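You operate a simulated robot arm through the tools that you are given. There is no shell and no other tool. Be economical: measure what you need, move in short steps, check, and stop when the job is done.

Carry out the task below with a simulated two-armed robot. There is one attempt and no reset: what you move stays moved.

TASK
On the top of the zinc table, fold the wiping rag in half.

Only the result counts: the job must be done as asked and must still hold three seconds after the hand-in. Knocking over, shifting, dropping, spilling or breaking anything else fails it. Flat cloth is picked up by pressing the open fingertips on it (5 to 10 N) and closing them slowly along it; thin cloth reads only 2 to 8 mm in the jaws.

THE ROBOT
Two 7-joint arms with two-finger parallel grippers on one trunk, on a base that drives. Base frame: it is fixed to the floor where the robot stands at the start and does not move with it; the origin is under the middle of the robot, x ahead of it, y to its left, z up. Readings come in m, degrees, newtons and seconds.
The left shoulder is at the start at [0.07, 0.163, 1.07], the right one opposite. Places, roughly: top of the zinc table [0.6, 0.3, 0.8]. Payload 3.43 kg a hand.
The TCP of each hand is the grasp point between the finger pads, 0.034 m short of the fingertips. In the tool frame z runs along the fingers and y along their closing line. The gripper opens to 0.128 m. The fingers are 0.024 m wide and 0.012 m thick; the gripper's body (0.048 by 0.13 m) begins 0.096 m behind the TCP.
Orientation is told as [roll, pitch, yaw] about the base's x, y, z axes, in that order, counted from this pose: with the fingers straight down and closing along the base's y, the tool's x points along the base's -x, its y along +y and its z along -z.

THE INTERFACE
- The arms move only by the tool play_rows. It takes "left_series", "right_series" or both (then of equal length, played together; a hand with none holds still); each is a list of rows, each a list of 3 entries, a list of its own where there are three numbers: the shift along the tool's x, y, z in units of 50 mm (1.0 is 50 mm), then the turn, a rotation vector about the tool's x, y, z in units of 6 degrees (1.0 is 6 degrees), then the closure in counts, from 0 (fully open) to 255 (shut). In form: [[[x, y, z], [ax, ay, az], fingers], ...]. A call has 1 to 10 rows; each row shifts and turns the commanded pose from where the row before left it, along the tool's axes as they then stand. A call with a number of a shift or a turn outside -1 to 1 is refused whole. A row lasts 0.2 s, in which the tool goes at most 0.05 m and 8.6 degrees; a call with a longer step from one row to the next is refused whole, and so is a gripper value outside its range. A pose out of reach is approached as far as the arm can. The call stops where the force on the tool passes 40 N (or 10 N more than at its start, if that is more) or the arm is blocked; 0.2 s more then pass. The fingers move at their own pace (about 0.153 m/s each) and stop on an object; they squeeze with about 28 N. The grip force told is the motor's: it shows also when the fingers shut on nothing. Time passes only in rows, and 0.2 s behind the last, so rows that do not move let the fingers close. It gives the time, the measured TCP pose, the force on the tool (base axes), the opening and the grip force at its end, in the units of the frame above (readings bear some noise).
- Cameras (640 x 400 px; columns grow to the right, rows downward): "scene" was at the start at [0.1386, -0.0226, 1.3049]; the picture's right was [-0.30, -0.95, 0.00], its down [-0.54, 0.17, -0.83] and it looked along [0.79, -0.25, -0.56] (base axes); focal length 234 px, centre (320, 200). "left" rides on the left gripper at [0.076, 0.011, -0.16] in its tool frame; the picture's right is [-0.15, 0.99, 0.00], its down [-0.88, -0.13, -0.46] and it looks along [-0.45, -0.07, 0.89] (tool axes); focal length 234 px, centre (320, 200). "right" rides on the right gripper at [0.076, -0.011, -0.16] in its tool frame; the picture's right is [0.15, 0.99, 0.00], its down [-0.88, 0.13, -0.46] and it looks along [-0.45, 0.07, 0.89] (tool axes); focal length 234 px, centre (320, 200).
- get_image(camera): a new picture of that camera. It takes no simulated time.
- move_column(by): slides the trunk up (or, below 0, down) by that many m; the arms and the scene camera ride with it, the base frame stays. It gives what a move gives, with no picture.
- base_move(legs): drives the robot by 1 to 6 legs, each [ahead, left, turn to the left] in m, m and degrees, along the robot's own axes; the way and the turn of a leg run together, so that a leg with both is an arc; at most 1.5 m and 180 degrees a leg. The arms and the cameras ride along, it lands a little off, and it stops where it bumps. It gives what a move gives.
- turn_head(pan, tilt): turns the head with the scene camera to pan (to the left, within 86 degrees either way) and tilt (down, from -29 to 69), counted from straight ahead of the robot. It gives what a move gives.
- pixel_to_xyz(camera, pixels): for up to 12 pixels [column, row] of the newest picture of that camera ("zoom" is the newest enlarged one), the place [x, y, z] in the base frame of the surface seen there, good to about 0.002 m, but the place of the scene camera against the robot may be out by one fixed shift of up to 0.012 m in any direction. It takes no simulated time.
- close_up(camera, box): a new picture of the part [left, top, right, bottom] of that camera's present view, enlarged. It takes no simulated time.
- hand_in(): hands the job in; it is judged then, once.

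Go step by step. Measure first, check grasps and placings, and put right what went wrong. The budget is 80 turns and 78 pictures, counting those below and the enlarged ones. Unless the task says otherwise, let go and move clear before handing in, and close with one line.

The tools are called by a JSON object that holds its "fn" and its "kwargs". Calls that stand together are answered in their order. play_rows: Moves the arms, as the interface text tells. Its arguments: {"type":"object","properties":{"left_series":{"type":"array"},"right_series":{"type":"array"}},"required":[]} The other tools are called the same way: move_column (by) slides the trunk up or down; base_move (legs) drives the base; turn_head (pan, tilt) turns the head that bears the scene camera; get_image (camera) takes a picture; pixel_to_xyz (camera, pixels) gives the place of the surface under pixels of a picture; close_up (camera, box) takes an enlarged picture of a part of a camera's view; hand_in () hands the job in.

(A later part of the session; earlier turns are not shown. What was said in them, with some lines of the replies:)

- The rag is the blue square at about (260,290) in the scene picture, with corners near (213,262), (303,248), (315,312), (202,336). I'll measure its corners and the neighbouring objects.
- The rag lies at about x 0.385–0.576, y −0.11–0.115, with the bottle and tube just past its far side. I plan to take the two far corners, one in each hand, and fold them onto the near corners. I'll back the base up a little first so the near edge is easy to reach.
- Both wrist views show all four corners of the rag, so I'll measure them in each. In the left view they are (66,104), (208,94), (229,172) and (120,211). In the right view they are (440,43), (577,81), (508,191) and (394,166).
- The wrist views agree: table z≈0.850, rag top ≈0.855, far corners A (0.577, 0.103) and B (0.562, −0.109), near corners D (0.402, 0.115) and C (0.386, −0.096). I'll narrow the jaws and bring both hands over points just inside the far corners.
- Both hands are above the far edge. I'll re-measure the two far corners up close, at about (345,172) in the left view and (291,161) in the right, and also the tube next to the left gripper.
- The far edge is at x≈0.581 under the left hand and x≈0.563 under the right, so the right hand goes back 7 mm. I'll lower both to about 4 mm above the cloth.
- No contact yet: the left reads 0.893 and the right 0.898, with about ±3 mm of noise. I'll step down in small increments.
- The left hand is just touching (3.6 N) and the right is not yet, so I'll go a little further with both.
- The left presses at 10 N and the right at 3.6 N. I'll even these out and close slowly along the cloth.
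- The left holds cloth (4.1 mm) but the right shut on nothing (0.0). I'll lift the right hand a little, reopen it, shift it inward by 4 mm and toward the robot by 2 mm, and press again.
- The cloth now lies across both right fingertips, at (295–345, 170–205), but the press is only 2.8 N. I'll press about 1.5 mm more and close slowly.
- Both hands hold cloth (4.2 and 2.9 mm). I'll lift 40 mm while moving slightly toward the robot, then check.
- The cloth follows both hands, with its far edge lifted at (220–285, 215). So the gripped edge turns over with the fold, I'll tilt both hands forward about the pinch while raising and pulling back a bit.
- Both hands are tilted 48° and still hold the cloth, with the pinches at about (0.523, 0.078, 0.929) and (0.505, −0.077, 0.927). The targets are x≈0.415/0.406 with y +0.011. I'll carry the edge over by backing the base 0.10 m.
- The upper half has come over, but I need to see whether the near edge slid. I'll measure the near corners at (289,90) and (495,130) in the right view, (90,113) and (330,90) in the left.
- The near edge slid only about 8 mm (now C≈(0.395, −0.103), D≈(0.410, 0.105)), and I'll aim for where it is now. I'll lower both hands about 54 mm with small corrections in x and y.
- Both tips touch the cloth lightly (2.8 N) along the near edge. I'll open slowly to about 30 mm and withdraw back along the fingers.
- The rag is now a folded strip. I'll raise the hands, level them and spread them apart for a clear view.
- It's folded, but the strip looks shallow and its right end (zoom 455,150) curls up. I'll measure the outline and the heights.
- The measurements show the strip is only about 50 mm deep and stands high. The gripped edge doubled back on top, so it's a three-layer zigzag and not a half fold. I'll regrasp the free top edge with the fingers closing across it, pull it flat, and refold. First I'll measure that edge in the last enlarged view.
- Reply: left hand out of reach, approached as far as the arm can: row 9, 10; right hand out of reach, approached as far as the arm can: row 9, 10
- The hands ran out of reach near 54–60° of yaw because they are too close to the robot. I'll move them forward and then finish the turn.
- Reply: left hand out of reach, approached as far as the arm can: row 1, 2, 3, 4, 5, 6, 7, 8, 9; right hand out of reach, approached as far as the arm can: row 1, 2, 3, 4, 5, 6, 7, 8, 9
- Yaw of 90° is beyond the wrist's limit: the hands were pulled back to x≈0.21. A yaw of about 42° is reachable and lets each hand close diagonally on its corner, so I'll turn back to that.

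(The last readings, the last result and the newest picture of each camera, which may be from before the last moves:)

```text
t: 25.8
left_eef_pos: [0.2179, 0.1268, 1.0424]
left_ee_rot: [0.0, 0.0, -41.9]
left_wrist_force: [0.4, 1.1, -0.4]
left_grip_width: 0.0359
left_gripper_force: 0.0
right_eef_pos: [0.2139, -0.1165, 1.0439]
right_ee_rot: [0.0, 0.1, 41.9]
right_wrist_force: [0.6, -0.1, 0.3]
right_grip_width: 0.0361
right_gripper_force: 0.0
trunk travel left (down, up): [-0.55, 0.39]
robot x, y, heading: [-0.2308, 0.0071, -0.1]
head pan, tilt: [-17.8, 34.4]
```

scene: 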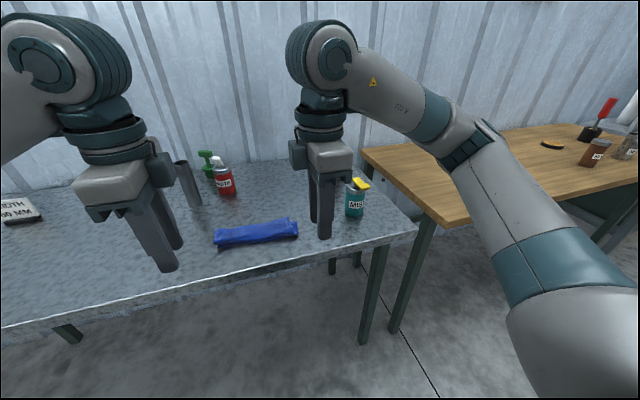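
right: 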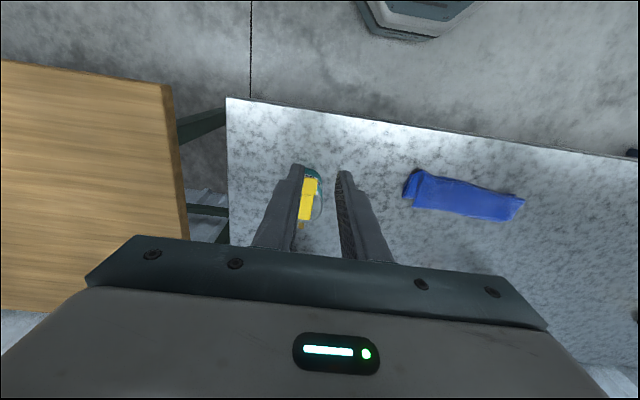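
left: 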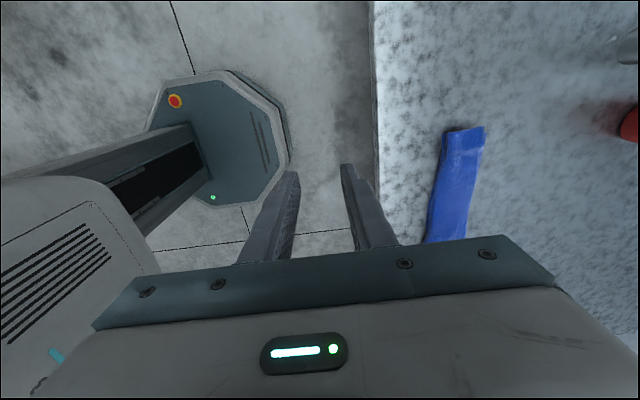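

Yaw is ±42° and both hands are in reach. I'll move them to hover over the two free corners, at (0.443, 0.107) and (0.444, −0.094).

{"fn": "play_rows", "kwargs": {"left_series": [[[-0.724, 0.506, 0], [0, 0, 0], 183], [[-0.724, 0.506, 0], [0, 0, 0], 183], [[-0.724, 0.506, 0], [0, 0, 0], 183], [[-0.724, 0.506, 0], [0, 0, 0], 183], [[-0.724, 0.506, 0], [0, 0, 0], 183], [[0, 0, 0.8], [0, 0, 0], 183], [[0, 0, 0.8], [0, 0, 0], 183], [[0, 0, 0.8], [0, 0, 0], 183]], "right_series": [[[-0.747, -0.509, 0], [0, 0, 0], 183], [[-0.747, -0.509, 0], [0, 0, 0], 183], [[-0.747, -0.509, 0], [0, 0, 0], 183], [[-0.747, -0.509, 0], [0, 0, 0], 183], [[-0.747, -0.509, 0], [0, 0, 0], 183], [[0, 0, 0.8], [0, 0, 0], 183], [[0, 0, 0.8], [0, 0, 0], 183], [[0, 0, 0.8], [0, 0, 0], 183]]}}

{"fn": "get_image", "kwargs": {"camera": "left"}}

{"fn": "get_image", "kwargs": {"camera": "right"}}

```text
t: 27.6
left_eef_pos: [0.4374, 0.0998, 0.9215]
left_ee_rot: [-0.1, 0.0, -42.0]
left_wrist_force: [0.1, 0.4, 0.2]
left_grip_width: 0.0363
left_gripper_force: 0.1
right_eef_pos: [0.44, -0.088, 0.9252]
right_ee_rot: [0.0, 0.2, 42.0]
right_wrist_force: [0.5, -0.2, -1.2]
right_grip_width: 0.036
right_gripper_force: 0.0
trunk travel left (down, up): [-0.55, 0.39]
robot x, y, heading: [-0.2307, 0.0131, -0.0]
head pan, tilt: [-17.8, 34.4]
```

```text
44 pictures are left
```

left: 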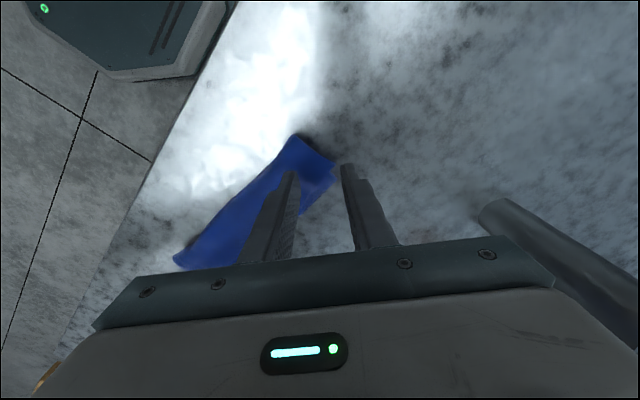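

```text
43 pictures are left
```

right: 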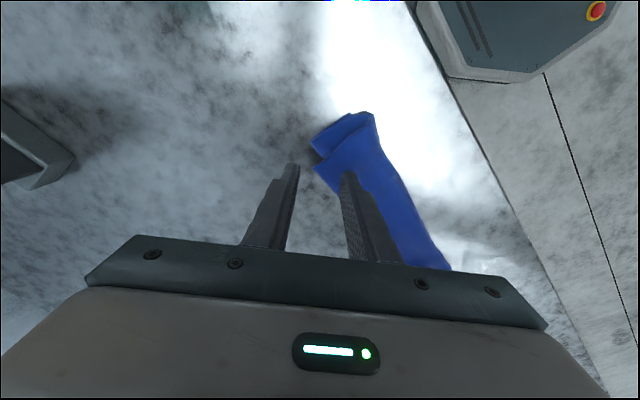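

{"fn": "close_up", "kwargs": {"camera": "left", "box": [250, 110, 390, 198]}}

{"fn": "pixel_to_xyz", "kwargs": {"camera": "zoom", "pixels": [[375, 220], [330, 260], [210, 115], [280, 200], [200, 300]]}}

{"fn": "close_up", "kwargs": {"camera": "right", "box": [260, 100, 400, 188]}}

{"fn": "pixel_to_xyz", "kwargs": {"camera": "right", "pixels": [[317, 168], [330, 185], [312, 143], [318, 155], [372, 115], [345, 150], [348, 118]]}}

```text
4.55 times, centred on (320, 154) of left
```

zoom: 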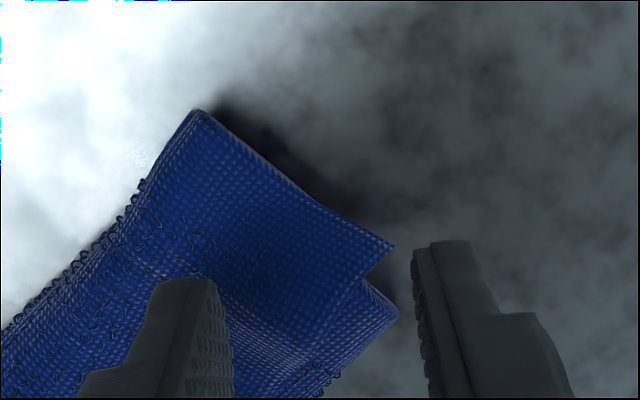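

```text
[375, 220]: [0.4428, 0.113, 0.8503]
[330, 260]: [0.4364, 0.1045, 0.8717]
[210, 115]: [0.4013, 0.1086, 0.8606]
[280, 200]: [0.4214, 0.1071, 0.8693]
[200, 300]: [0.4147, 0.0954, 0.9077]
```

```text
4.55 times, centred on (330, 144) of right
```

zoom: 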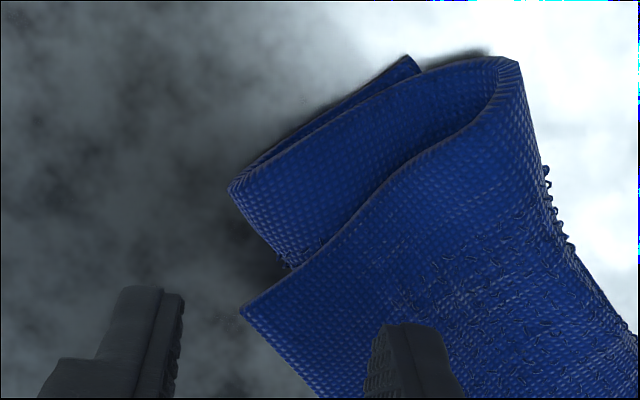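

```text
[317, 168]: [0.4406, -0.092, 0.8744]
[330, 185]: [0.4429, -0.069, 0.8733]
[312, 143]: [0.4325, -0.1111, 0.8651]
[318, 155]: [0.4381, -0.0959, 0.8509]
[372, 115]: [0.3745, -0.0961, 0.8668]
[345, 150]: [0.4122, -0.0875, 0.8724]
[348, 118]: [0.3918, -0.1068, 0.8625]
```

The close-ups confirm a zigzag. The free top corners stand about 20 mm high, at zoom (395,245) on the left and (242,310) on the right, and they sit between the open fingers. I'll lower the tips to about z 0.866, just below the corners, and close slowly.

{"fn": "play_rows", "kwargs": {"left_series": [[[0, 0, 0.2], [0, 0, 0], 183], [[0, 0, 0.24], [0, 0, 0], 183], [[0, 0, 0], [0, 0, 0], 192], [[0, 0, 0], [0, 0, 0], 201], [[0, 0, 0], [0, 0, 0], 210], [[0, 0, 0], [0, 0, 0], 220], [[0, 0, 0], [0, 0, 0], 230], [[0, 0, 0], [0, 0, 0], 240], [[0, 0, 0], [0, 0, 0], 250], [[0, 0, 0], [0, 0, 0], 255]], "right_series": [[[0, 0, 0.22], [0, 0, 0], 183], [[0, 0, 0.28], [0, 0, 0], 183], [[0, 0, 0], [0, 0, 0], 192], [[0, 0, 0], [0, 0, 0], 201], [[0, 0, 0], [0, 0, 0], 210], [[0, 0, 0], [0, 0, 0], 220], [[0, 0, 0], [0, 0, 0], 230], [[0, 0, 0], [0, 0, 0], 240], [[0, 0, 0], [0, 0, 0], 250], [[0, 0, 0], [0, 0, 0], 255]]}}

{"fn": "get_image", "kwargs": {"camera": "left"}}

{"fn": "get_image", "kwargs": {"camera": "right"}}

```text
t: 29.8
left_eef_pos: [0.4378, 0.0993, 0.9036]
left_ee_rot: [0.0, 0.0, -42.0]
left_wrist_force: [0.5, 0.0, 0.4]
left_grip_width: 0.0
left_gripper_force: 27.9
right_eef_pos: [0.4383, -0.0876, 0.8996]
right_ee_rot: [0.0, 0.0, 42.0]
right_wrist_force: [0.0, -0.3, 0.2]
right_grip_width: 0.0029
right_gripper_force: 28.1
trunk travel left (down, up): [-0.55, 0.39]
robot x, y, heading: [-0.2295, 0.0114, -0.0]
head pan, tilt: [-17.8, 34.4]
```

```text
40 pictures are left
```

left: 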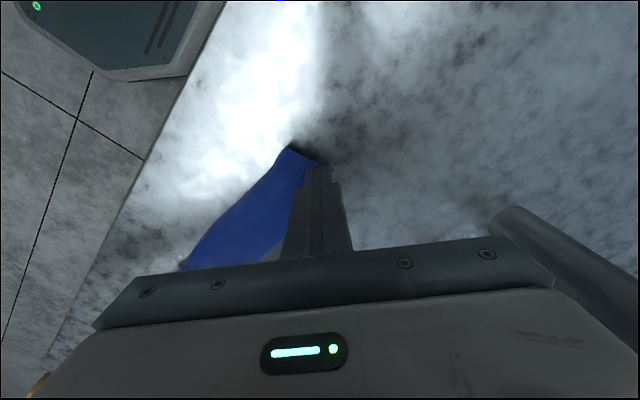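

```text
39 pictures are left
```

right: 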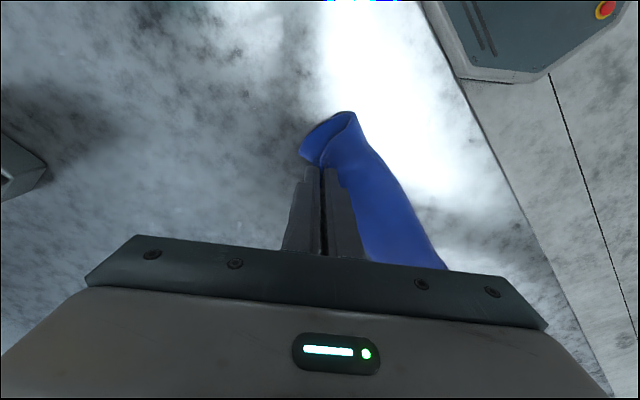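

The right caught the corner (2.9 mm) and the left missed. I'll redo the left 5 mm deeper and 4 mm inward.

{"fn": "play_rows", "kwargs": {"left_series": [[[0, 0, -0.3], [0, 0, 0], 255], [[0, -0.08, 0], [0, 0, 0], 183], [[0, 0, 0], [0, 0, 0], 183], [[0, 0, 0.2], [0, 0, 0], 183], [[0, 0, 0.22], [0, 0, 0], 183], [[0, 0, 0], [0, 0, 0], 195], [[0, 0, 0], [0, 0, 0], 210], [[0, 0, 0], [0, 0, 0], 225], [[0, 0, 0], [0, 0, 0], 240], [[0, 0, 0], [0, 0, 0], 255]]}}

{"fn": "get_image", "kwargs": {"camera": "left"}}

```text
t: 32.0
left_eef_pos: [0.4326, 0.0968, 0.8958]
left_ee_rot: [0.1, -0.1, -42.0]
left_wrist_force: [-0.2, -2.0, 1.3]
left_grip_width: 0.0027
left_gripper_force: 28.0
right_eef_pos: [0.4379, -0.088, 0.9012]
right_ee_rot: [0.1, 0.0, 42.0]
right_wrist_force: [-0.1, 1.6, 0.1]
right_grip_width: 0.0025
right_gripper_force: 27.8
trunk travel left (down, up): [-0.55, 0.39]
robot x, y, heading: [-0.2311, 0.0097, -0.2]
head pan, tilt: [-17.8, 34.4]
```

```text
38 pictures are left
```

left: 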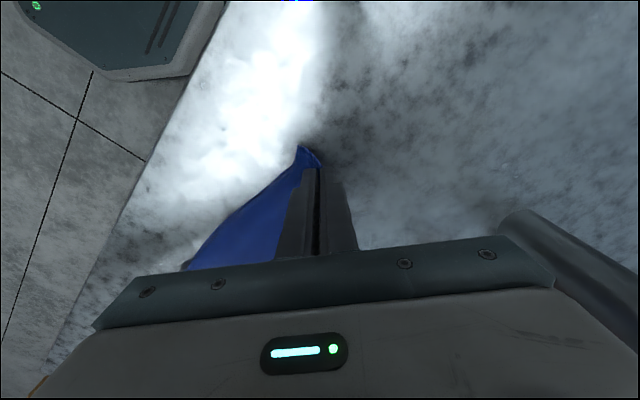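

Both corners are held (2.7 and 2.5 mm). I'll lift 50 mm while moving 30 mm away from the robot to unroll the zigzag, then look.

{"fn": "play_rows", "kwargs": {"left_series": [[[-0.089, 0.08, -0.2], [0, 0, 0], 255], [[-0.089, 0.08, -0.2], [0, 0, 0], 255], [[-0.089, 0.08, -0.2], [0, 0, 0], 255], [[-0.089, 0.08, -0.2], [0, 0, 0], 255], [[-0.089, 0.08, -0.2], [0, 0, 0], 255]], "right_series": [[[-0.089, -0.08, -0.2], [0, 0, 0], 255], [[-0.089, -0.08, -0.2], [0, 0, 0], 255], [[-0.089, -0.08, -0.2], [0, 0, 0], 255], [[-0.089, -0.08, -0.2], [0, 0, 0], 255], [[-0.089, -0.08, -0.2], [0, 0, 0], 255]]}}

{"fn": "get_image", "kwargs": {"camera": "left"}}

{"fn": "get_image", "kwargs": {"camera": "scene"}}

```text
t: 33.2
left_eef_pos: [0.4642, 0.0968, 0.9484]
left_ee_rot: [0.0, 0.0, -42.0]
left_wrist_force: [-0.2, -1.4, 0.3]
left_grip_width: 0.0024
left_gripper_force: 27.8
right_eef_pos: [0.4674, -0.0868, 0.949]
right_ee_rot: [0.0, 0.1, 42.0]
right_wrist_force: [0.0, -0.1, -0.3]
right_grip_width: 0.0027
right_gripper_force: 28.5
trunk travel left (down, up): [-0.55, 0.39]
robot x, y, heading: [-0.2312, 0.0078, 0.0]
head pan, tilt: [-17.8, 34.4]
```

```text
37 pictures are left
```

left: 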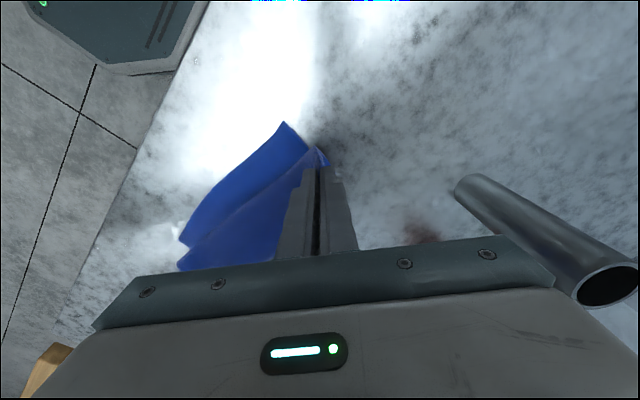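

```text
36 pictures are left
```

scene: 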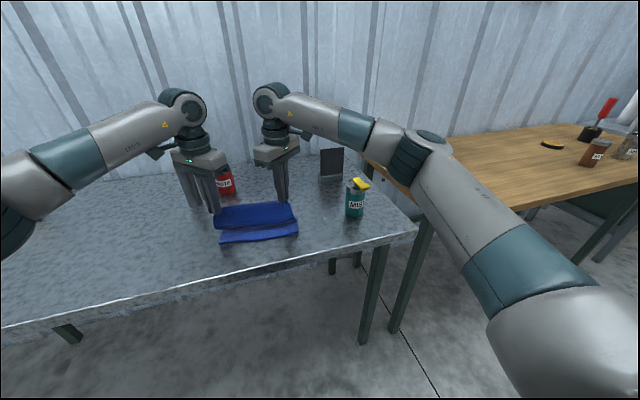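

It is unrolling, with two panels visible at (255,215) and (260,233). I'll pull another 70 mm away from the robot while lowering a little, to flatten it.

{"fn": "play_rows", "kwargs": {"left_series": [[[-0.178, 0.161, 0.0], [0, 0, 0], 255], [[-0.178, 0.161, 0.08], [0, 0, 0], 255], [[-0.178, 0.161, 0.08], [0, 0, 0], 255], [[-0.178, 0.161, 0.08], [0, 0, 0], 255], [[-0.178, 0.161, 0.08], [0, 0, 0], 255], [[-0.178, 0.161, 0.08], [0, 0, 0], 255]], "right_series": [[[-0.178, -0.161, 0.0], [0, 0, 0], 255], [[-0.178, -0.161, 0.08], [0, 0, 0], 255], [[-0.178, -0.161, 0.08], [0, 0, 0], 255], [[-0.178, -0.161, 0.08], [0, 0, 0], 255], [[-0.178, -0.161, 0.08], [0, 0, 0], 255], [[-0.178, -0.161, 0.08], [0, 0, 0], 255]]}}

{"fn": "get_image", "kwargs": {"camera": "left"}}

{"fn": "close_up", "kwargs": {"camera": "scene", "box": [160, 130, 340, 260]}}

```text
t: 34.6
left_eef_pos: [0.4939, 0.0984, 0.9402]
left_ee_rot: [0.0, 0.0, -42.0]
left_wrist_force: [0.2, -3.3, 0.1]
left_grip_width: 0.0024
left_gripper_force: 27.9
left hand out of reach, approached as far as the arm can: row 3, 4, 5, 6
right_eef_pos: [0.4984, -0.0867, 0.9405]
right_ee_rot: [0.1, 0.0, 41.7]
right_wrist_force: [0.1, 2.0, -1.3]
right_grip_width: 0.0026
right_gripper_force: 27.6
right hand out of reach, approached as far as the arm can: row 3, 4, 5, 6
trunk travel left (down, up): [-0.55, 0.39]
robot x, y, heading: [-0.2333, 0.009, 0.1]
head pan, tilt: [-17.8, 34.4]
```

```text
35 pictures are left
```

left: 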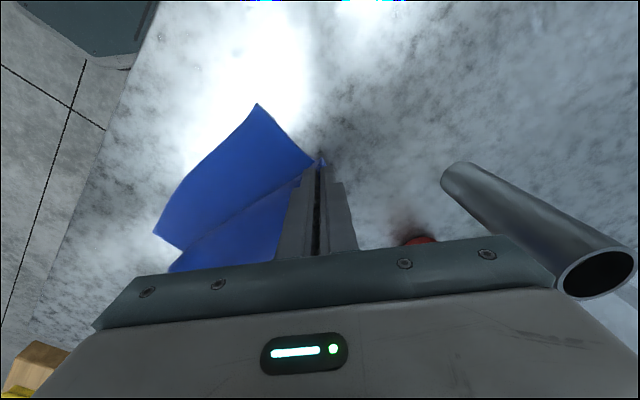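

```text
3.08 times, centred on (250, 195) of scene
```

zoom: 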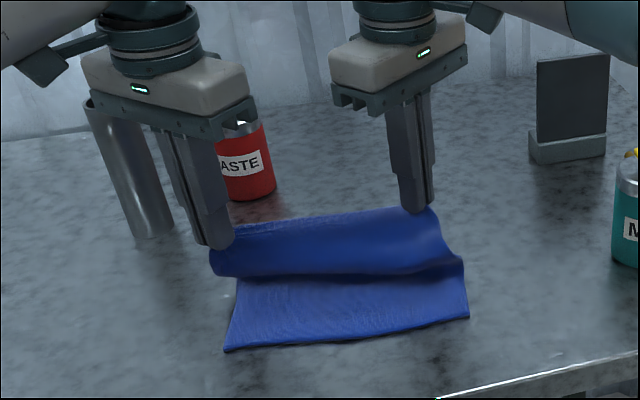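

The rag is nearly open, with a bend at zoom (340,275), but the arms are at their reach limit at x≈0.495. I'll drive the base 45 mm forward to finish flattening it.

{"fn": "base_move", "kwargs": {"legs": [[0.045, 0, 0]]}}

{"fn": "close_up", "kwargs": {"camera": "scene", "box": [160, 130, 340, 260]}}

{"fn": "get_image", "kwargs": {"camera": "left"}}

{"fn": "get_image", "kwargs": {"camera": "right"}}

```text
t: 35.5
left_eef_pos: [0.5375, 0.0999, 0.9398]
left_ee_rot: [0.0, 0.1, -42.0]
left_wrist_force: [0.3, -2.0, -0.3]
left_grip_width: 0.0026
left_gripper_force: 28.4
right_eef_pos: [0.5411, -0.0869, 0.94]
right_ee_rot: [0.0, 0.0, 41.7]
right_wrist_force: [0.7, 1.9, -0.3]
right_grip_width: 0.0026
right_gripper_force: 27.8
trunk travel left (down, up): [-0.55, 0.39]
robot x, y, heading: [-0.1846, 0.0113, -0.1]
head pan, tilt: [-17.8, 34.4]
```

```text
3.08 times, centred on (250, 195) of scene
```

zoom: 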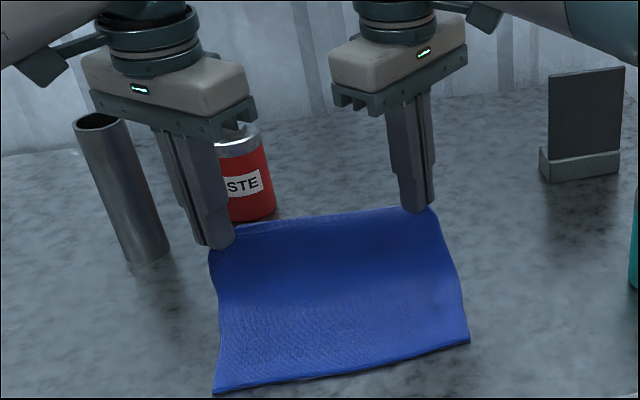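

```text
32 pictures are left
```

left: 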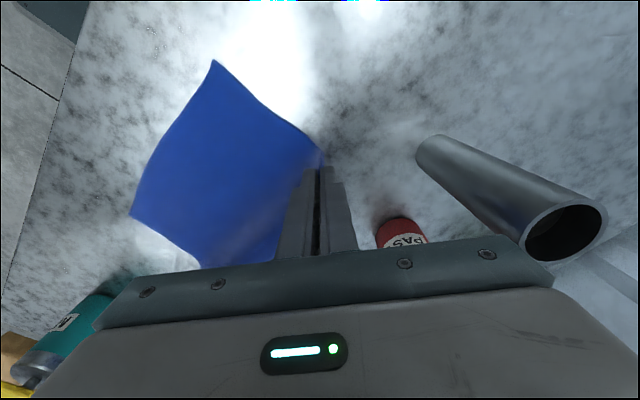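

```text
31 pictures are left
```

right: 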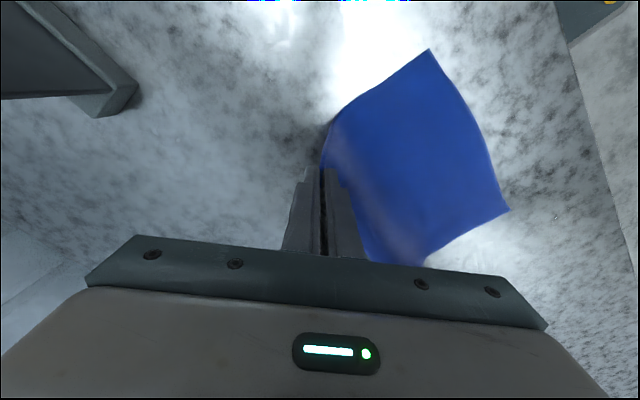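

The rag is flat again and held by its far corners. I'll measure the near corners: (214,65) and (134,212) in the left view, (429,55) and (505,209) in the right.

{"fn": "pixel_to_xyz", "kwargs": {"camera": "left", "pixels": [[214, 66], [136, 211], [180, 140], [318, 158]]}}

{"fn": "pixel_to_xyz", "kwargs": {"camera": "right", "pixels": [[428, 56], [504, 208], [470, 130], [328, 158]]}}

```text
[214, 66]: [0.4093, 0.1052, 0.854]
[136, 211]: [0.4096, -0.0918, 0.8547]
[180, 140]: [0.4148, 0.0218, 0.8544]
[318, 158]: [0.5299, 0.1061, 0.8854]
```

```text
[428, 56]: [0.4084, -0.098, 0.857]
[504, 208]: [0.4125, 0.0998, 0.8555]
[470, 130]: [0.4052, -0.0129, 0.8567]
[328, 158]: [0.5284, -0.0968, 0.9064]
```

Near corners are D≈(0.409, 0.104) and C≈(0.408, −0.096), and the hands are in line with them in y. I'll start the fold by tilting both hands 36° forward about the pinch while moving toward the robot.

{"fn": "play_rows", "kwargs": {"left_series": [[[0.16, -0.145, -0.032], [-0.669, -0.743, 0], 255], [[0.157, -0.141, -0.054], [-0.669, -0.743, 0], 255], [[0.152, -0.137, -0.076], [-0.669, -0.743, 0], 255], [[0.146, -0.131, -0.098], [-0.669, -0.743, 0], 255], [[0.137, -0.123, -0.118], [-0.669, -0.743, 0], 255], [[0.128, -0.115, -0.136], [-0.669, -0.743, 0], 255]], "right_series": [[[0.16, 0.145, -0.032], [0.669, -0.743, 0], 255], [[0.157, 0.141, -0.054], [0.669, -0.743, 0], 255], [[0.152, 0.137, -0.076], [0.669, -0.743, 0], 255], [[0.146, 0.131, -0.098], [0.669, -0.743, 0], 255], [[0.137, 0.123, -0.118], [0.669, -0.743, 0], 255], [[0.128, 0.115, -0.136], [0.669, -0.743, 0], 255]]}}

{"fn": "get_image", "kwargs": {"camera": "left"}}

{"fn": "get_image", "kwargs": {"camera": "right"}}

```text
t: 36.9
left_eef_pos: [0.4732, 0.0992, 0.9517]
left_ee_rot: [26.0, -26.0, -48.2]
left_wrist_force: [0.0, -2.1, -0.8]
left_grip_width: 0.0024
left_gripper_force: 28.4
right_eef_pos: [0.477, -0.0872, 0.9521]
right_ee_rot: [-26.0, -26.2, 47.9]
right_wrist_force: [0.4, 3.4, 0.8]
right_grip_width: 0.0028
right_gripper_force: 27.7
trunk travel left (down, up): [-0.55, 0.39]
robot x, y, heading: [-0.1877, 0.0082, -0.0]
head pan, tilt: [-17.8, 34.4]
```

```text
30 pictures are left
```

left: 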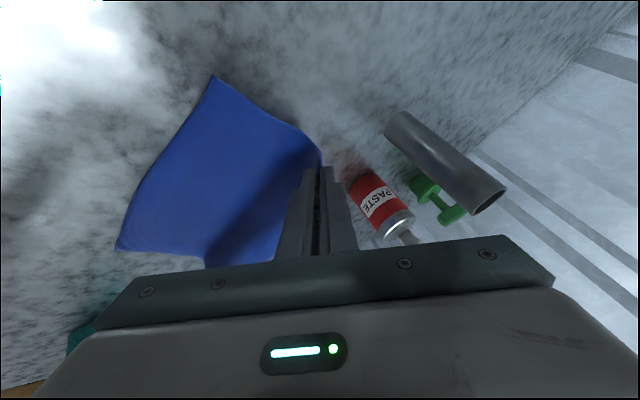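

```text
29 pictures are left
```

right: 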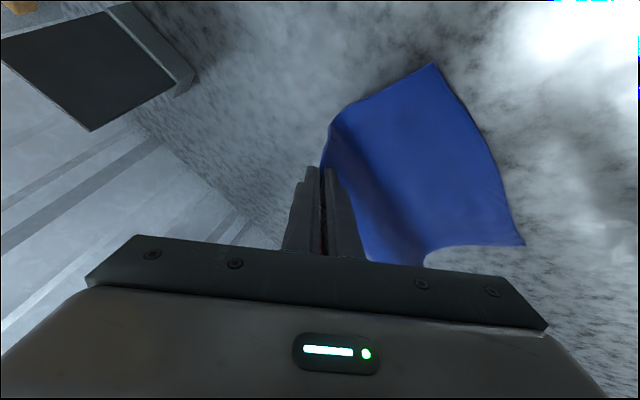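

Both corners still hold, and a bend is forming where the cloth leaves the fingers. I'll continue the tilt to 54° and carry on toward the near edge.

{"fn": "play_rows", "kwargs": {"left_series": [[[0.239, -0.215, -0.112], [-0.669, -0.743, 0], 255], [[0.23, -0.207, -0.144], [-0.669, -0.743, 0], 255], [[0.217, -0.195, -0.176], [-0.669, -0.743, 0], 255]], "right_series": [[[0.239, 0.215, -0.112], [0.669, -0.743, 0], 255], [[0.23, 0.207, -0.144], [0.669, -0.743, 0], 255], [[0.217, 0.195, -0.176], [0.669, -0.743, 0], 255]]}}

{"fn": "get_image", "kwargs": {"camera": "left"}}

{"fn": "get_image", "kwargs": {"camera": "right"}}

```text
t: 37.7
left_eef_pos: [0.4259, 0.0979, 0.9369]
left_ee_rot: [42.7, -37.2, -56.9]
left_wrist_force: [-0.6, -2.4, -0.2]
left_grip_width: 0.0026
left_gripper_force: 28.3
right_eef_pos: [0.427, -0.0878, 0.9361]
right_ee_rot: [-42.7, -37.0, 56.6]
right_wrist_force: [-0.7, 1.8, 0.6]
right_grip_width: 0.0027
right_gripper_force: 28.1
trunk travel left (down, up): [-0.55, 0.39]
robot x, y, heading: [-0.186, 0.0098, -0.2]
head pan, tilt: [-17.8, 34.4]
```

```text
28 pictures are left
```

left: 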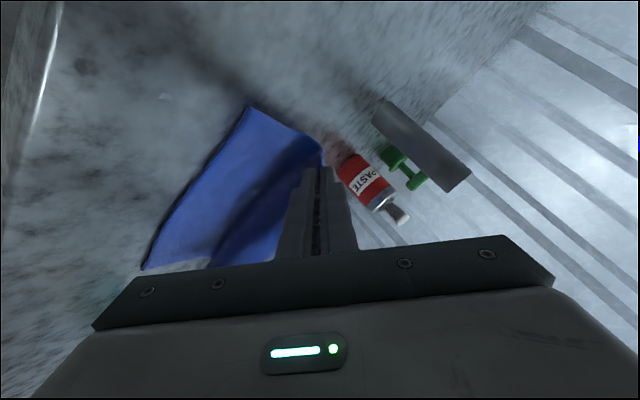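

```text
27 pictures are left
```

right: 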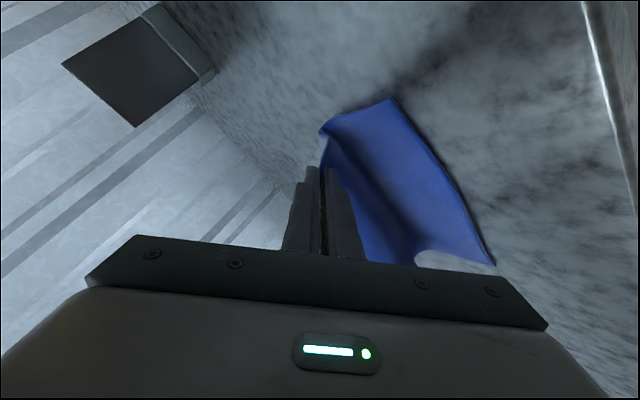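

The corner pinches are now near x≈0.45. I'll check the near edge and the fold bulge before laying it down: left (250,110), (146,266); right (391,102), (490,262), (328,128).

{"fn": "pixel_to_xyz", "kwargs": {"camera": "left", "pixels": [[250, 110], [148, 265], [315, 140], [200, 190], [250, 200]]}}

{"fn": "pixel_to_xyz", "kwargs": {"camera": "right", "pixels": [[391, 102], [488, 261], [328, 128], [323, 145], [440, 190], [390, 210]]}}

```text
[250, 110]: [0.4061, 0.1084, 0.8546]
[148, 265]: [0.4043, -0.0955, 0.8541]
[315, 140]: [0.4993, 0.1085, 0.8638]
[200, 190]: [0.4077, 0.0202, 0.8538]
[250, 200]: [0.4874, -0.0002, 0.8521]
```

```text
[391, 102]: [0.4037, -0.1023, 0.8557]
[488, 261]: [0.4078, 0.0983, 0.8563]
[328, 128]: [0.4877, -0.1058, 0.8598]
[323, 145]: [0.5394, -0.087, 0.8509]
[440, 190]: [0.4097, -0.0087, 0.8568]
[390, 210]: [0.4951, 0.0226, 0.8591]
```

The near edge stayed put (x≈0.405) and the bend is at x≈0.49–0.50, which is what I want. I'll bring the pinches to x≈0.414 and lower them onto the near corners.

{"fn": "play_rows", "kwargs": {"left_series": [[[0.159, -0.143, -0.091], [0, 0, 0], 255], [[0.159, -0.143, -0.091], [0, 0, 0], 255], [[0.159, -0.143, -0.091], [0, 0, 0], 255], [[0.108, -0.097, 0.056], [0, 0, 0], 255], [[0.108, -0.097, 0.056], [0, 0, 0], 255], [[0.108, -0.097, 0.056], [0, 0, 0], 255]], "right_series": [[[0.172, 0.128, -0.091], [0, 0, 0], 255], [[0.172, 0.128, -0.091], [0, 0, 0], 255], [[0.172, 0.128, -0.091], [0, 0, 0], 255], [[0.108, 0.097, 0.056], [0, 0, 0], 255], [[0.108, 0.097, 0.056], [0, 0, 0], 255], [[0.108, 0.097, 0.056], [0, 0, 0], 255]]}}

{"fn": "get_image", "kwargs": {"camera": "left"}}

{"fn": "get_image", "kwargs": {"camera": "right"}}

```text
t: 39.1
left_eef_pos: [0.389, 0.0972, 0.8946]
left_ee_rot: [42.5, -37.0, -56.8]
left_wrist_force: [-0.5, -5.1, -0.3]
left_grip_width: 0.0027
left_gripper_force: 28.1
right_eef_pos: [0.3926, -0.0908, 0.895]
right_ee_rot: [-42.4, -37.0, 56.6]
right_wrist_force: [0.8, 4.3, -0.1]
right_grip_width: 0.0024
right_gripper_force: 27.6
trunk travel left (down, up): [-0.55, 0.39]
robot x, y, heading: [-0.1849, 0.0089, -0.0]
head pan, tilt: [-17.8, 34.4]
```

```text
26 pictures are left
```

left: 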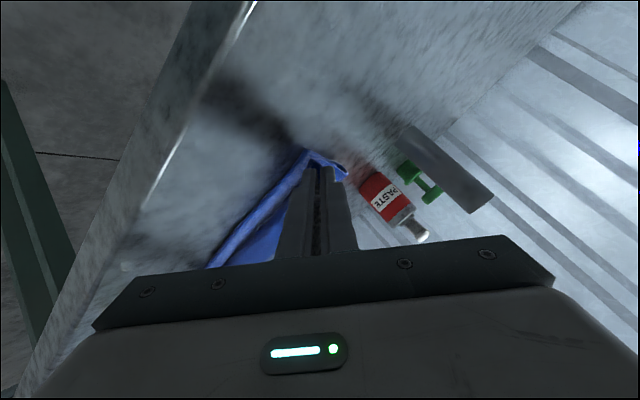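

```text
25 pictures are left
```

right: 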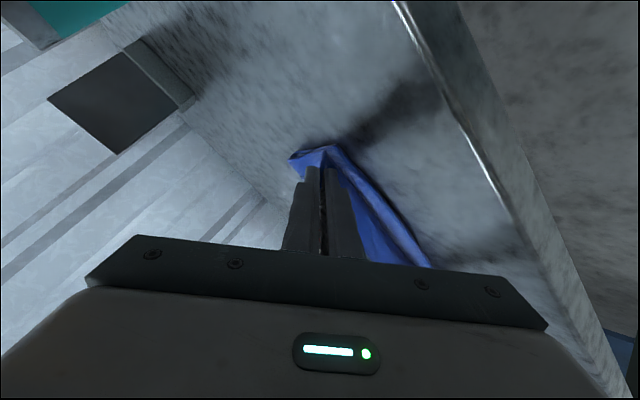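

No contact force yet. I'll look closely at the edges around the fingertips before releasing.

{"fn": "close_up", "kwargs": {"camera": "right", "box": [270, 130, 450, 242]}}

{"fn": "pixel_to_xyz", "kwargs": {"camera": "right", "pixels": [[336, 150], [425, 262], [293, 158], [375, 200], [345, 155]]}}

{"fn": "close_up", "kwargs": {"camera": "left", "box": [200, 130, 380, 242]}}

{"fn": "pixel_to_xyz", "kwargs": {"camera": "left", "pixels": [[306, 152], [214, 262], [342, 172], [255, 215], [300, 156]]}}

```text
3.56 times, centred on (360, 186) of right
```

zoom: 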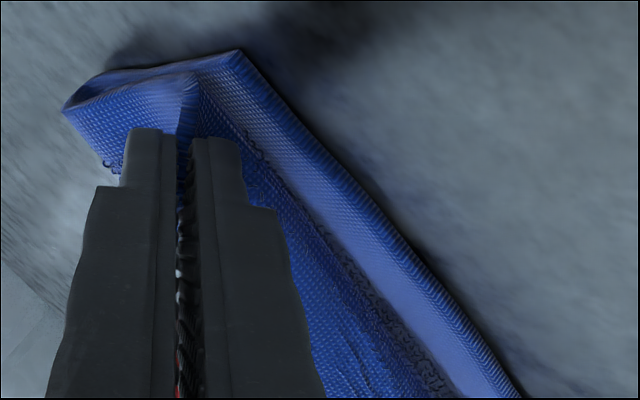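

```text
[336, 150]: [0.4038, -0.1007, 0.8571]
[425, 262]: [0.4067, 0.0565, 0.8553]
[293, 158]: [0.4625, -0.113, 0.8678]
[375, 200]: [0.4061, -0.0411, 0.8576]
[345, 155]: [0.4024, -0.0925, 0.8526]
```

```text
3.56 times, centred on (290, 186) of left
```

zoom: 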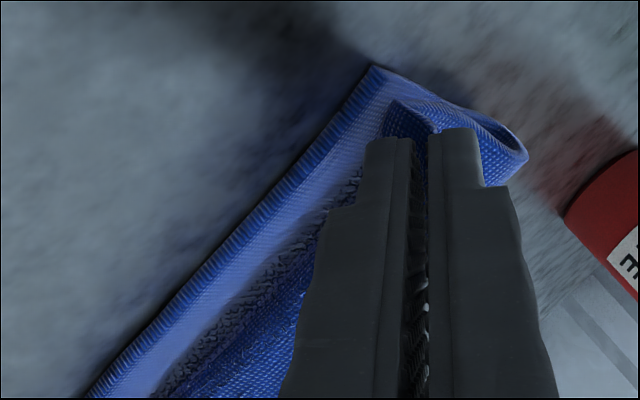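

```text
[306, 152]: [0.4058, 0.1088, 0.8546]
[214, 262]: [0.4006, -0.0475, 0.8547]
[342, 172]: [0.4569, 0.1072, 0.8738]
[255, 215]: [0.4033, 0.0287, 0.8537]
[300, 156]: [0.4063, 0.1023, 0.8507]
```

The bottom edge is still at x≈0.405 and the bend is right. About 10–15 mm of the lower layer still shows at zoom (300,200). I'll pull 10 mm further toward the robot and 4 mm down, then open gently and withdraw along the fingers.

{"fn": "play_rows", "kwargs": {"left_series": [[[0.068, -0.061, -0.057], [0, 0, 0], 255], [[0.068, -0.061, -0.057], [0, 0, 0], 255], [[0, 0, 0], [0, 0, 0], 255], [[0, 0, 0], [0, 0, 0], 245], [[-0.02, 0.02, -0.02], [0, 0, 0], 235], [[-0.02, 0.02, -0.03], [0, 0, 0], 225], [[0, 0, -0.15], [0, 0, 0], 215], [[0, 0, -0.5], [0, 0, 0], 215], [[0, 0, -0.7], [0, 0, 0], 215], [[0, 0, -0.7], [0, 0, 0], 215]], "right_series": [[[0.068, 0.061, -0.057], [0, 0, 0], 255], [[0.068, 0.061, -0.057], [0, 0, 0], 255], [[0, 0, 0], [0, 0, 0], 255], [[0, 0, 0], [0, 0, 0], 245], [[-0.02, -0.02, -0.02], [0, 0, 0], 235], [[-0.02, -0.02, -0.03], [0, 0, 0], 225], [[0, 0, -0.15], [0, 0, 0], 215], [[0, 0, -0.5], [0, 0, 0], 215], [[0, 0, -0.7], [0, 0, 0], 215], [[0, 0, -0.7], [0, 0, 0], 215]]}}

{"fn": "get_image", "kwargs": {"camera": "left"}}

{"fn": "get_image", "kwargs": {"camera": "scene"}}

```text
t: 41.3
left_eef_pos: [0.331, 0.0772, 0.958]
left_ee_rot: [42.6, -36.9, -56.8]
left_wrist_force: [0.6, -0.9, 0.4]
left_grip_width: 0.0205
left_gripper_force: 0.2
left hand out of reach, approached as far as the arm can: row 9, 10
right_eef_pos: [0.3374, -0.0672, 0.9594]
right_ee_rot: [-42.6, -36.9, 56.5]
right_wrist_force: [-1.2, -1.1, -0.3]
right_grip_width: 0.02
right_gripper_force: 0.0
right hand out of reach, approached as far as the arm can: row 9, 10
trunk travel left (down, up): [-0.55, 0.39]
robot x, y, heading: [-0.1846, 0.0111, 0.2]
head pan, tilt: [-17.8, 34.4]
```

```text
22 pictures are left
```

left: 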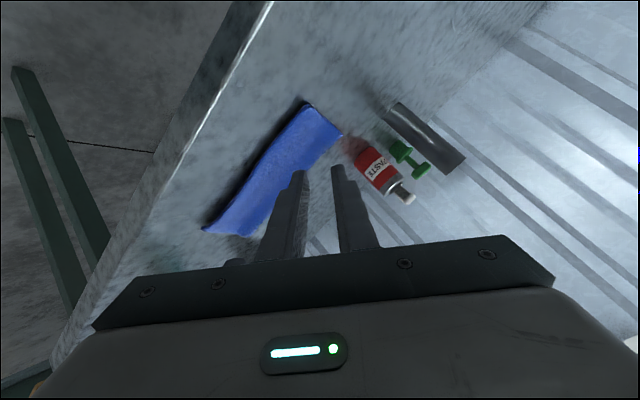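

```text
21 pictures are left
```

scene: 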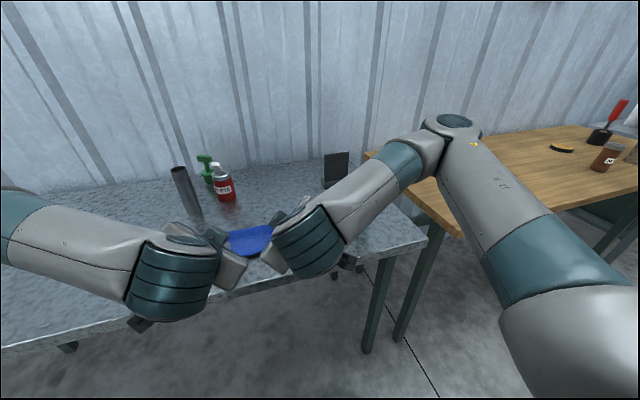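

The rag is released and looks folded. I'll raise the trunk to lift the hands straight up, then untilt and spread the arms.

{"fn": "move_column", "kwargs": {"by": 0.12}}

{"fn": "play_rows", "kwargs": {"left_series": [[[0.4, 0.45, 0], [0.669, 0.743, 0], 215], [[0.4, 0.45, 0], [0.669, 0.743, 0], 215], [[0.4, 0.45, 0], [0.669, 0.743, 0], 215], [[0.4, 0.45, 0], [0.669, 0.743, 0], 215], [[0.4, 0.45, 0], [0.669, 0.743, 0], 215], [[0.4, 0.45, 0], [0.669, 0.743, 0], 215], [[0, 0, 0], [0.669, 0.743, 0], 215], [[0, 0, 0], [0.669, 0.743, 0], 215], [[0, 0, 0], [0.669, 0.743, 0], 215]], "right_series": [[[0.4, -0.45, 0], [-0.669, 0.743, 0], 215], [[0.4, -0.45, 0], [-0.669, 0.743, 0], 215], [[0.4, -0.45, 0], [-0.669, 0.743, 0], 215], [[0.4, -0.45, 0], [-0.669, 0.743, 0], 215], [[0.4, -0.45, 0], [-0.669, 0.743, 0], 215], [[0.4, -0.45, 0], [-0.669, 0.743, 0], 215], [[0, 0, 0], [-0.669, 0.743, 0], 215], [[0, 0, 0], [-0.669, 0.743, 0], 215], [[0, 0, 0], [-0.669, 0.743, 0], 215]]}}

{"fn": "get_image", "kwargs": {"camera": "scene"}}

{"fn": "get_image", "kwargs": {"camera": "left"}}

```text
t: 42.8
left_eef_pos: [0.334, 0.077, 1.0754]
left_ee_rot: [42.5, -36.8, -56.7]
left_wrist_force: [-0.7, 0.5, -0.2]
left_grip_width: 0.0202
left_gripper_force: 0.0
right_eef_pos: [0.3392, -0.0667, 1.0795]
right_ee_rot: [-42.5, -37.0, 56.6]
right_wrist_force: [0.2, -1.1, 0.5]
right_grip_width: 0.0198
right_gripper_force: 0.0
trunk travel left (down, up): [-0.67, 0.27]
robot x, y, heading: [-0.1862, 0.0069, 0.1]
head pan, tilt: [-17.8, 34.4]
```

```text
t: 44.8
left_eef_pos: [0.3351, 0.2581, 1.078]
left_ee_rot: [-0.2, 0.1, -41.9]
left_wrist_force: [-0.1, -0.2, 0.0]
left_grip_width: 0.0199
left_gripper_force: 0.0
right_eef_pos: [0.3392, -0.2462, 1.0795]
right_ee_rot: [0.0, 0.2, 41.9]
right_wrist_force: [-0.7, 0.2, -0.8]
right_grip_width: 0.0204
right_gripper_force: 0.1
trunk travel left (down, up): [-0.67, 0.27]
robot x, y, heading: [-0.186, 0.0096, 0.2]
head pan, tilt: [-17.8, 34.4]
```

```text
20 pictures are left
```

scene: 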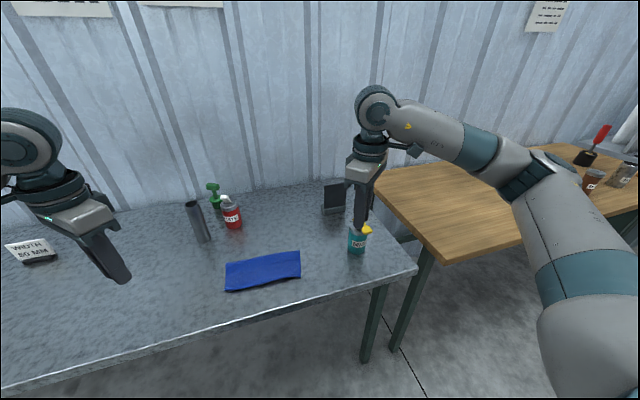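

```text
19 pictures are left
```

left: 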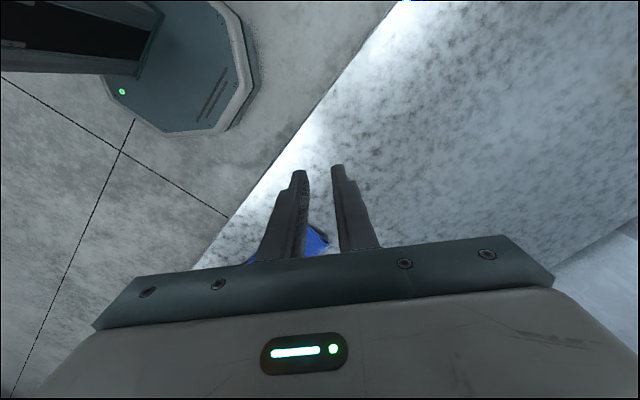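

The rag is now a neat strip at about (263,270), and the view is clear. I'll zoom in and measure it.

{"fn": "close_up", "kwargs": {"camera": "scene", "box": [203, 233, 323, 308]}}

{"fn": "pixel_to_xyz", "kwargs": {"camera": "scene", "pixels": [[228, 264], [227, 287], [263, 258], [264, 270], [265, 283], [298, 253], [299, 264], [300, 275], [227, 276]]}}

```text
5.33 times, centred on (263, 270) of scene
```

zoom: 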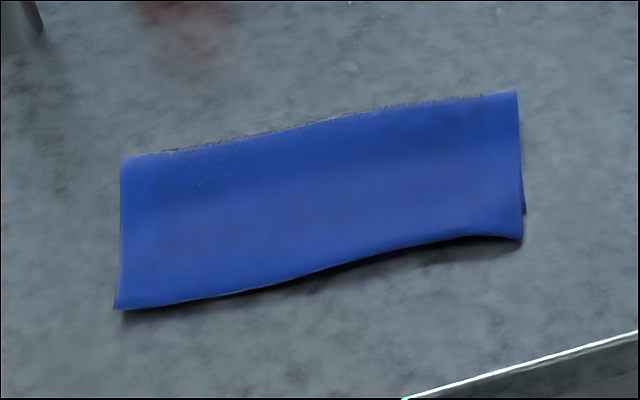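

```text
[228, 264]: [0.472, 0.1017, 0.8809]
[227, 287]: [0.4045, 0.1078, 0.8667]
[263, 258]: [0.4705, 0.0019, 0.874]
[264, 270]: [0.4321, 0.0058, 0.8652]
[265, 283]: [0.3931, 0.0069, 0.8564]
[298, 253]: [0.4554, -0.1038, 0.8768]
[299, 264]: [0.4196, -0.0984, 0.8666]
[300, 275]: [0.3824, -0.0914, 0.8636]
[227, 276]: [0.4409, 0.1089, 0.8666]
```

The strip is about 0.075–0.08 m deep and 0.20 m wide, half the original, with edges nearly matched. I'll check the right end, where the upper edge seems to overhang, with the right wrist camera.

{"fn": "get_image", "kwargs": {"camera": "right"}}

```text
17 pictures are left
```

right: 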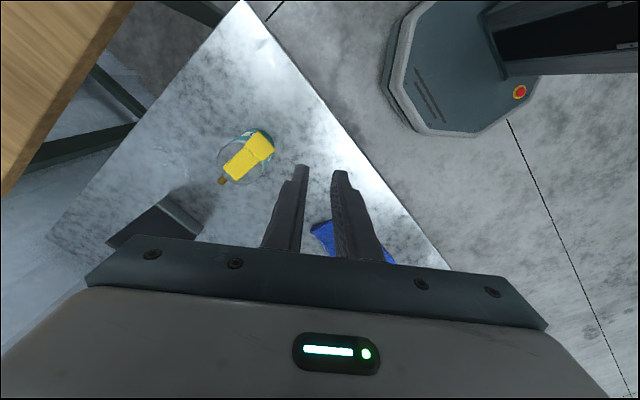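

The right camera can't see the end of the rag from this pose, so I'll unwind the wrist yaw on both hands for a better view.

{"fn": "play_rows", "kwargs": {"left_series": [[[0, 0, 0], [0, 0, -1], 215], [[0, 0, 0], [0, 0, -1], 215], [[0, 0, 0], [0, 0, -1], 215], [[0, 0, 0], [0, 0, -1], 215], [[0, 0, 0], [0, 0, -1], 215], [[0, 0, 0], [0, 0, -1], 215], [[0, 0, 0], [0, 0, -1], 215]], "right_series": [[[0, 0, 0], [0, 0, 1], 215], [[0, 0, 0], [0, 0, 1], 215], [[0, 0, 0], [0, 0, 1], 215], [[0, 0, 0], [0, 0, 1], 215], [[0, 0, 0], [0, 0, 1], 215], [[0, 0, 0], [0, 0, 1], 215], [[0, 0, 0], [0, 0, 1], 215]]}}

{"fn": "close_up", "kwargs": {"camera": "right", "box": [360, 140, 560, 265]}}

{"fn": "close_up", "kwargs": {"camera": "scene", "box": [275, 240, 323, 290]}}

```text
t: 46.4
left_eef_pos: [0.3351, 0.2574, 1.0782]
left_ee_rot: [0.0, 0.1, 0.1]
left_wrist_force: [-0.7, 0.3, -0.7]
left_grip_width: 0.0198
left_gripper_force: 0.0
right_eef_pos: [0.339, -0.2477, 1.0796]
right_ee_rot: [0.0, 0.1, -0.4]
right_wrist_force: [0.1, -0.5, -0.2]
right_grip_width: 0.0201
right_gripper_force: 0.0
trunk travel left (down, up): [-0.67, 0.27]
robot x, y, heading: [-0.1843, 0.0098, -0.2]
head pan, tilt: [-17.8, 34.4]
```

```text
3.20 times, centred on (460, 202) of right
```

zoom: 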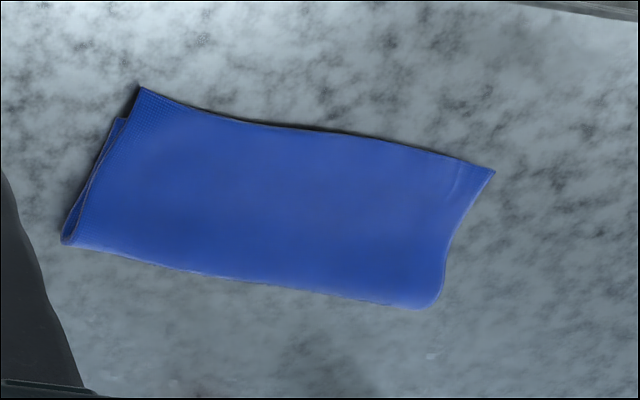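

```text
8.00 times, centred on (299, 265) of scene
```

zoom: 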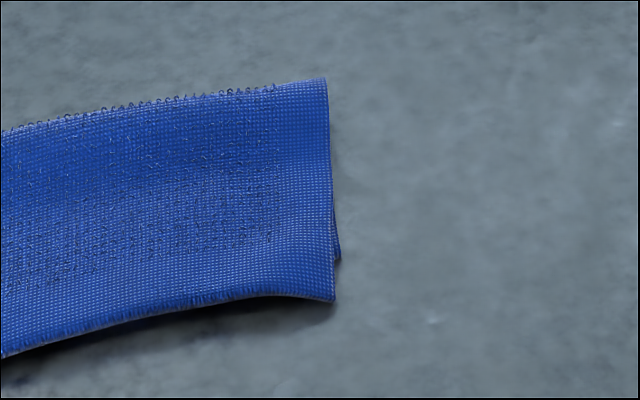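

The rag is a clean two-layer half fold: the near edges match within about 0–2 cm, nothing else was touched, and both hands are clear. I'm handing it in.

{"fn": "hand_in", "kwargs": {}}

```text
The job is handed in.
```

The wiping rag is folded in half on the zinc table, with both hands clear; the edges line up on the left, and the top layer overhangs by about 2 cm at the right corner.
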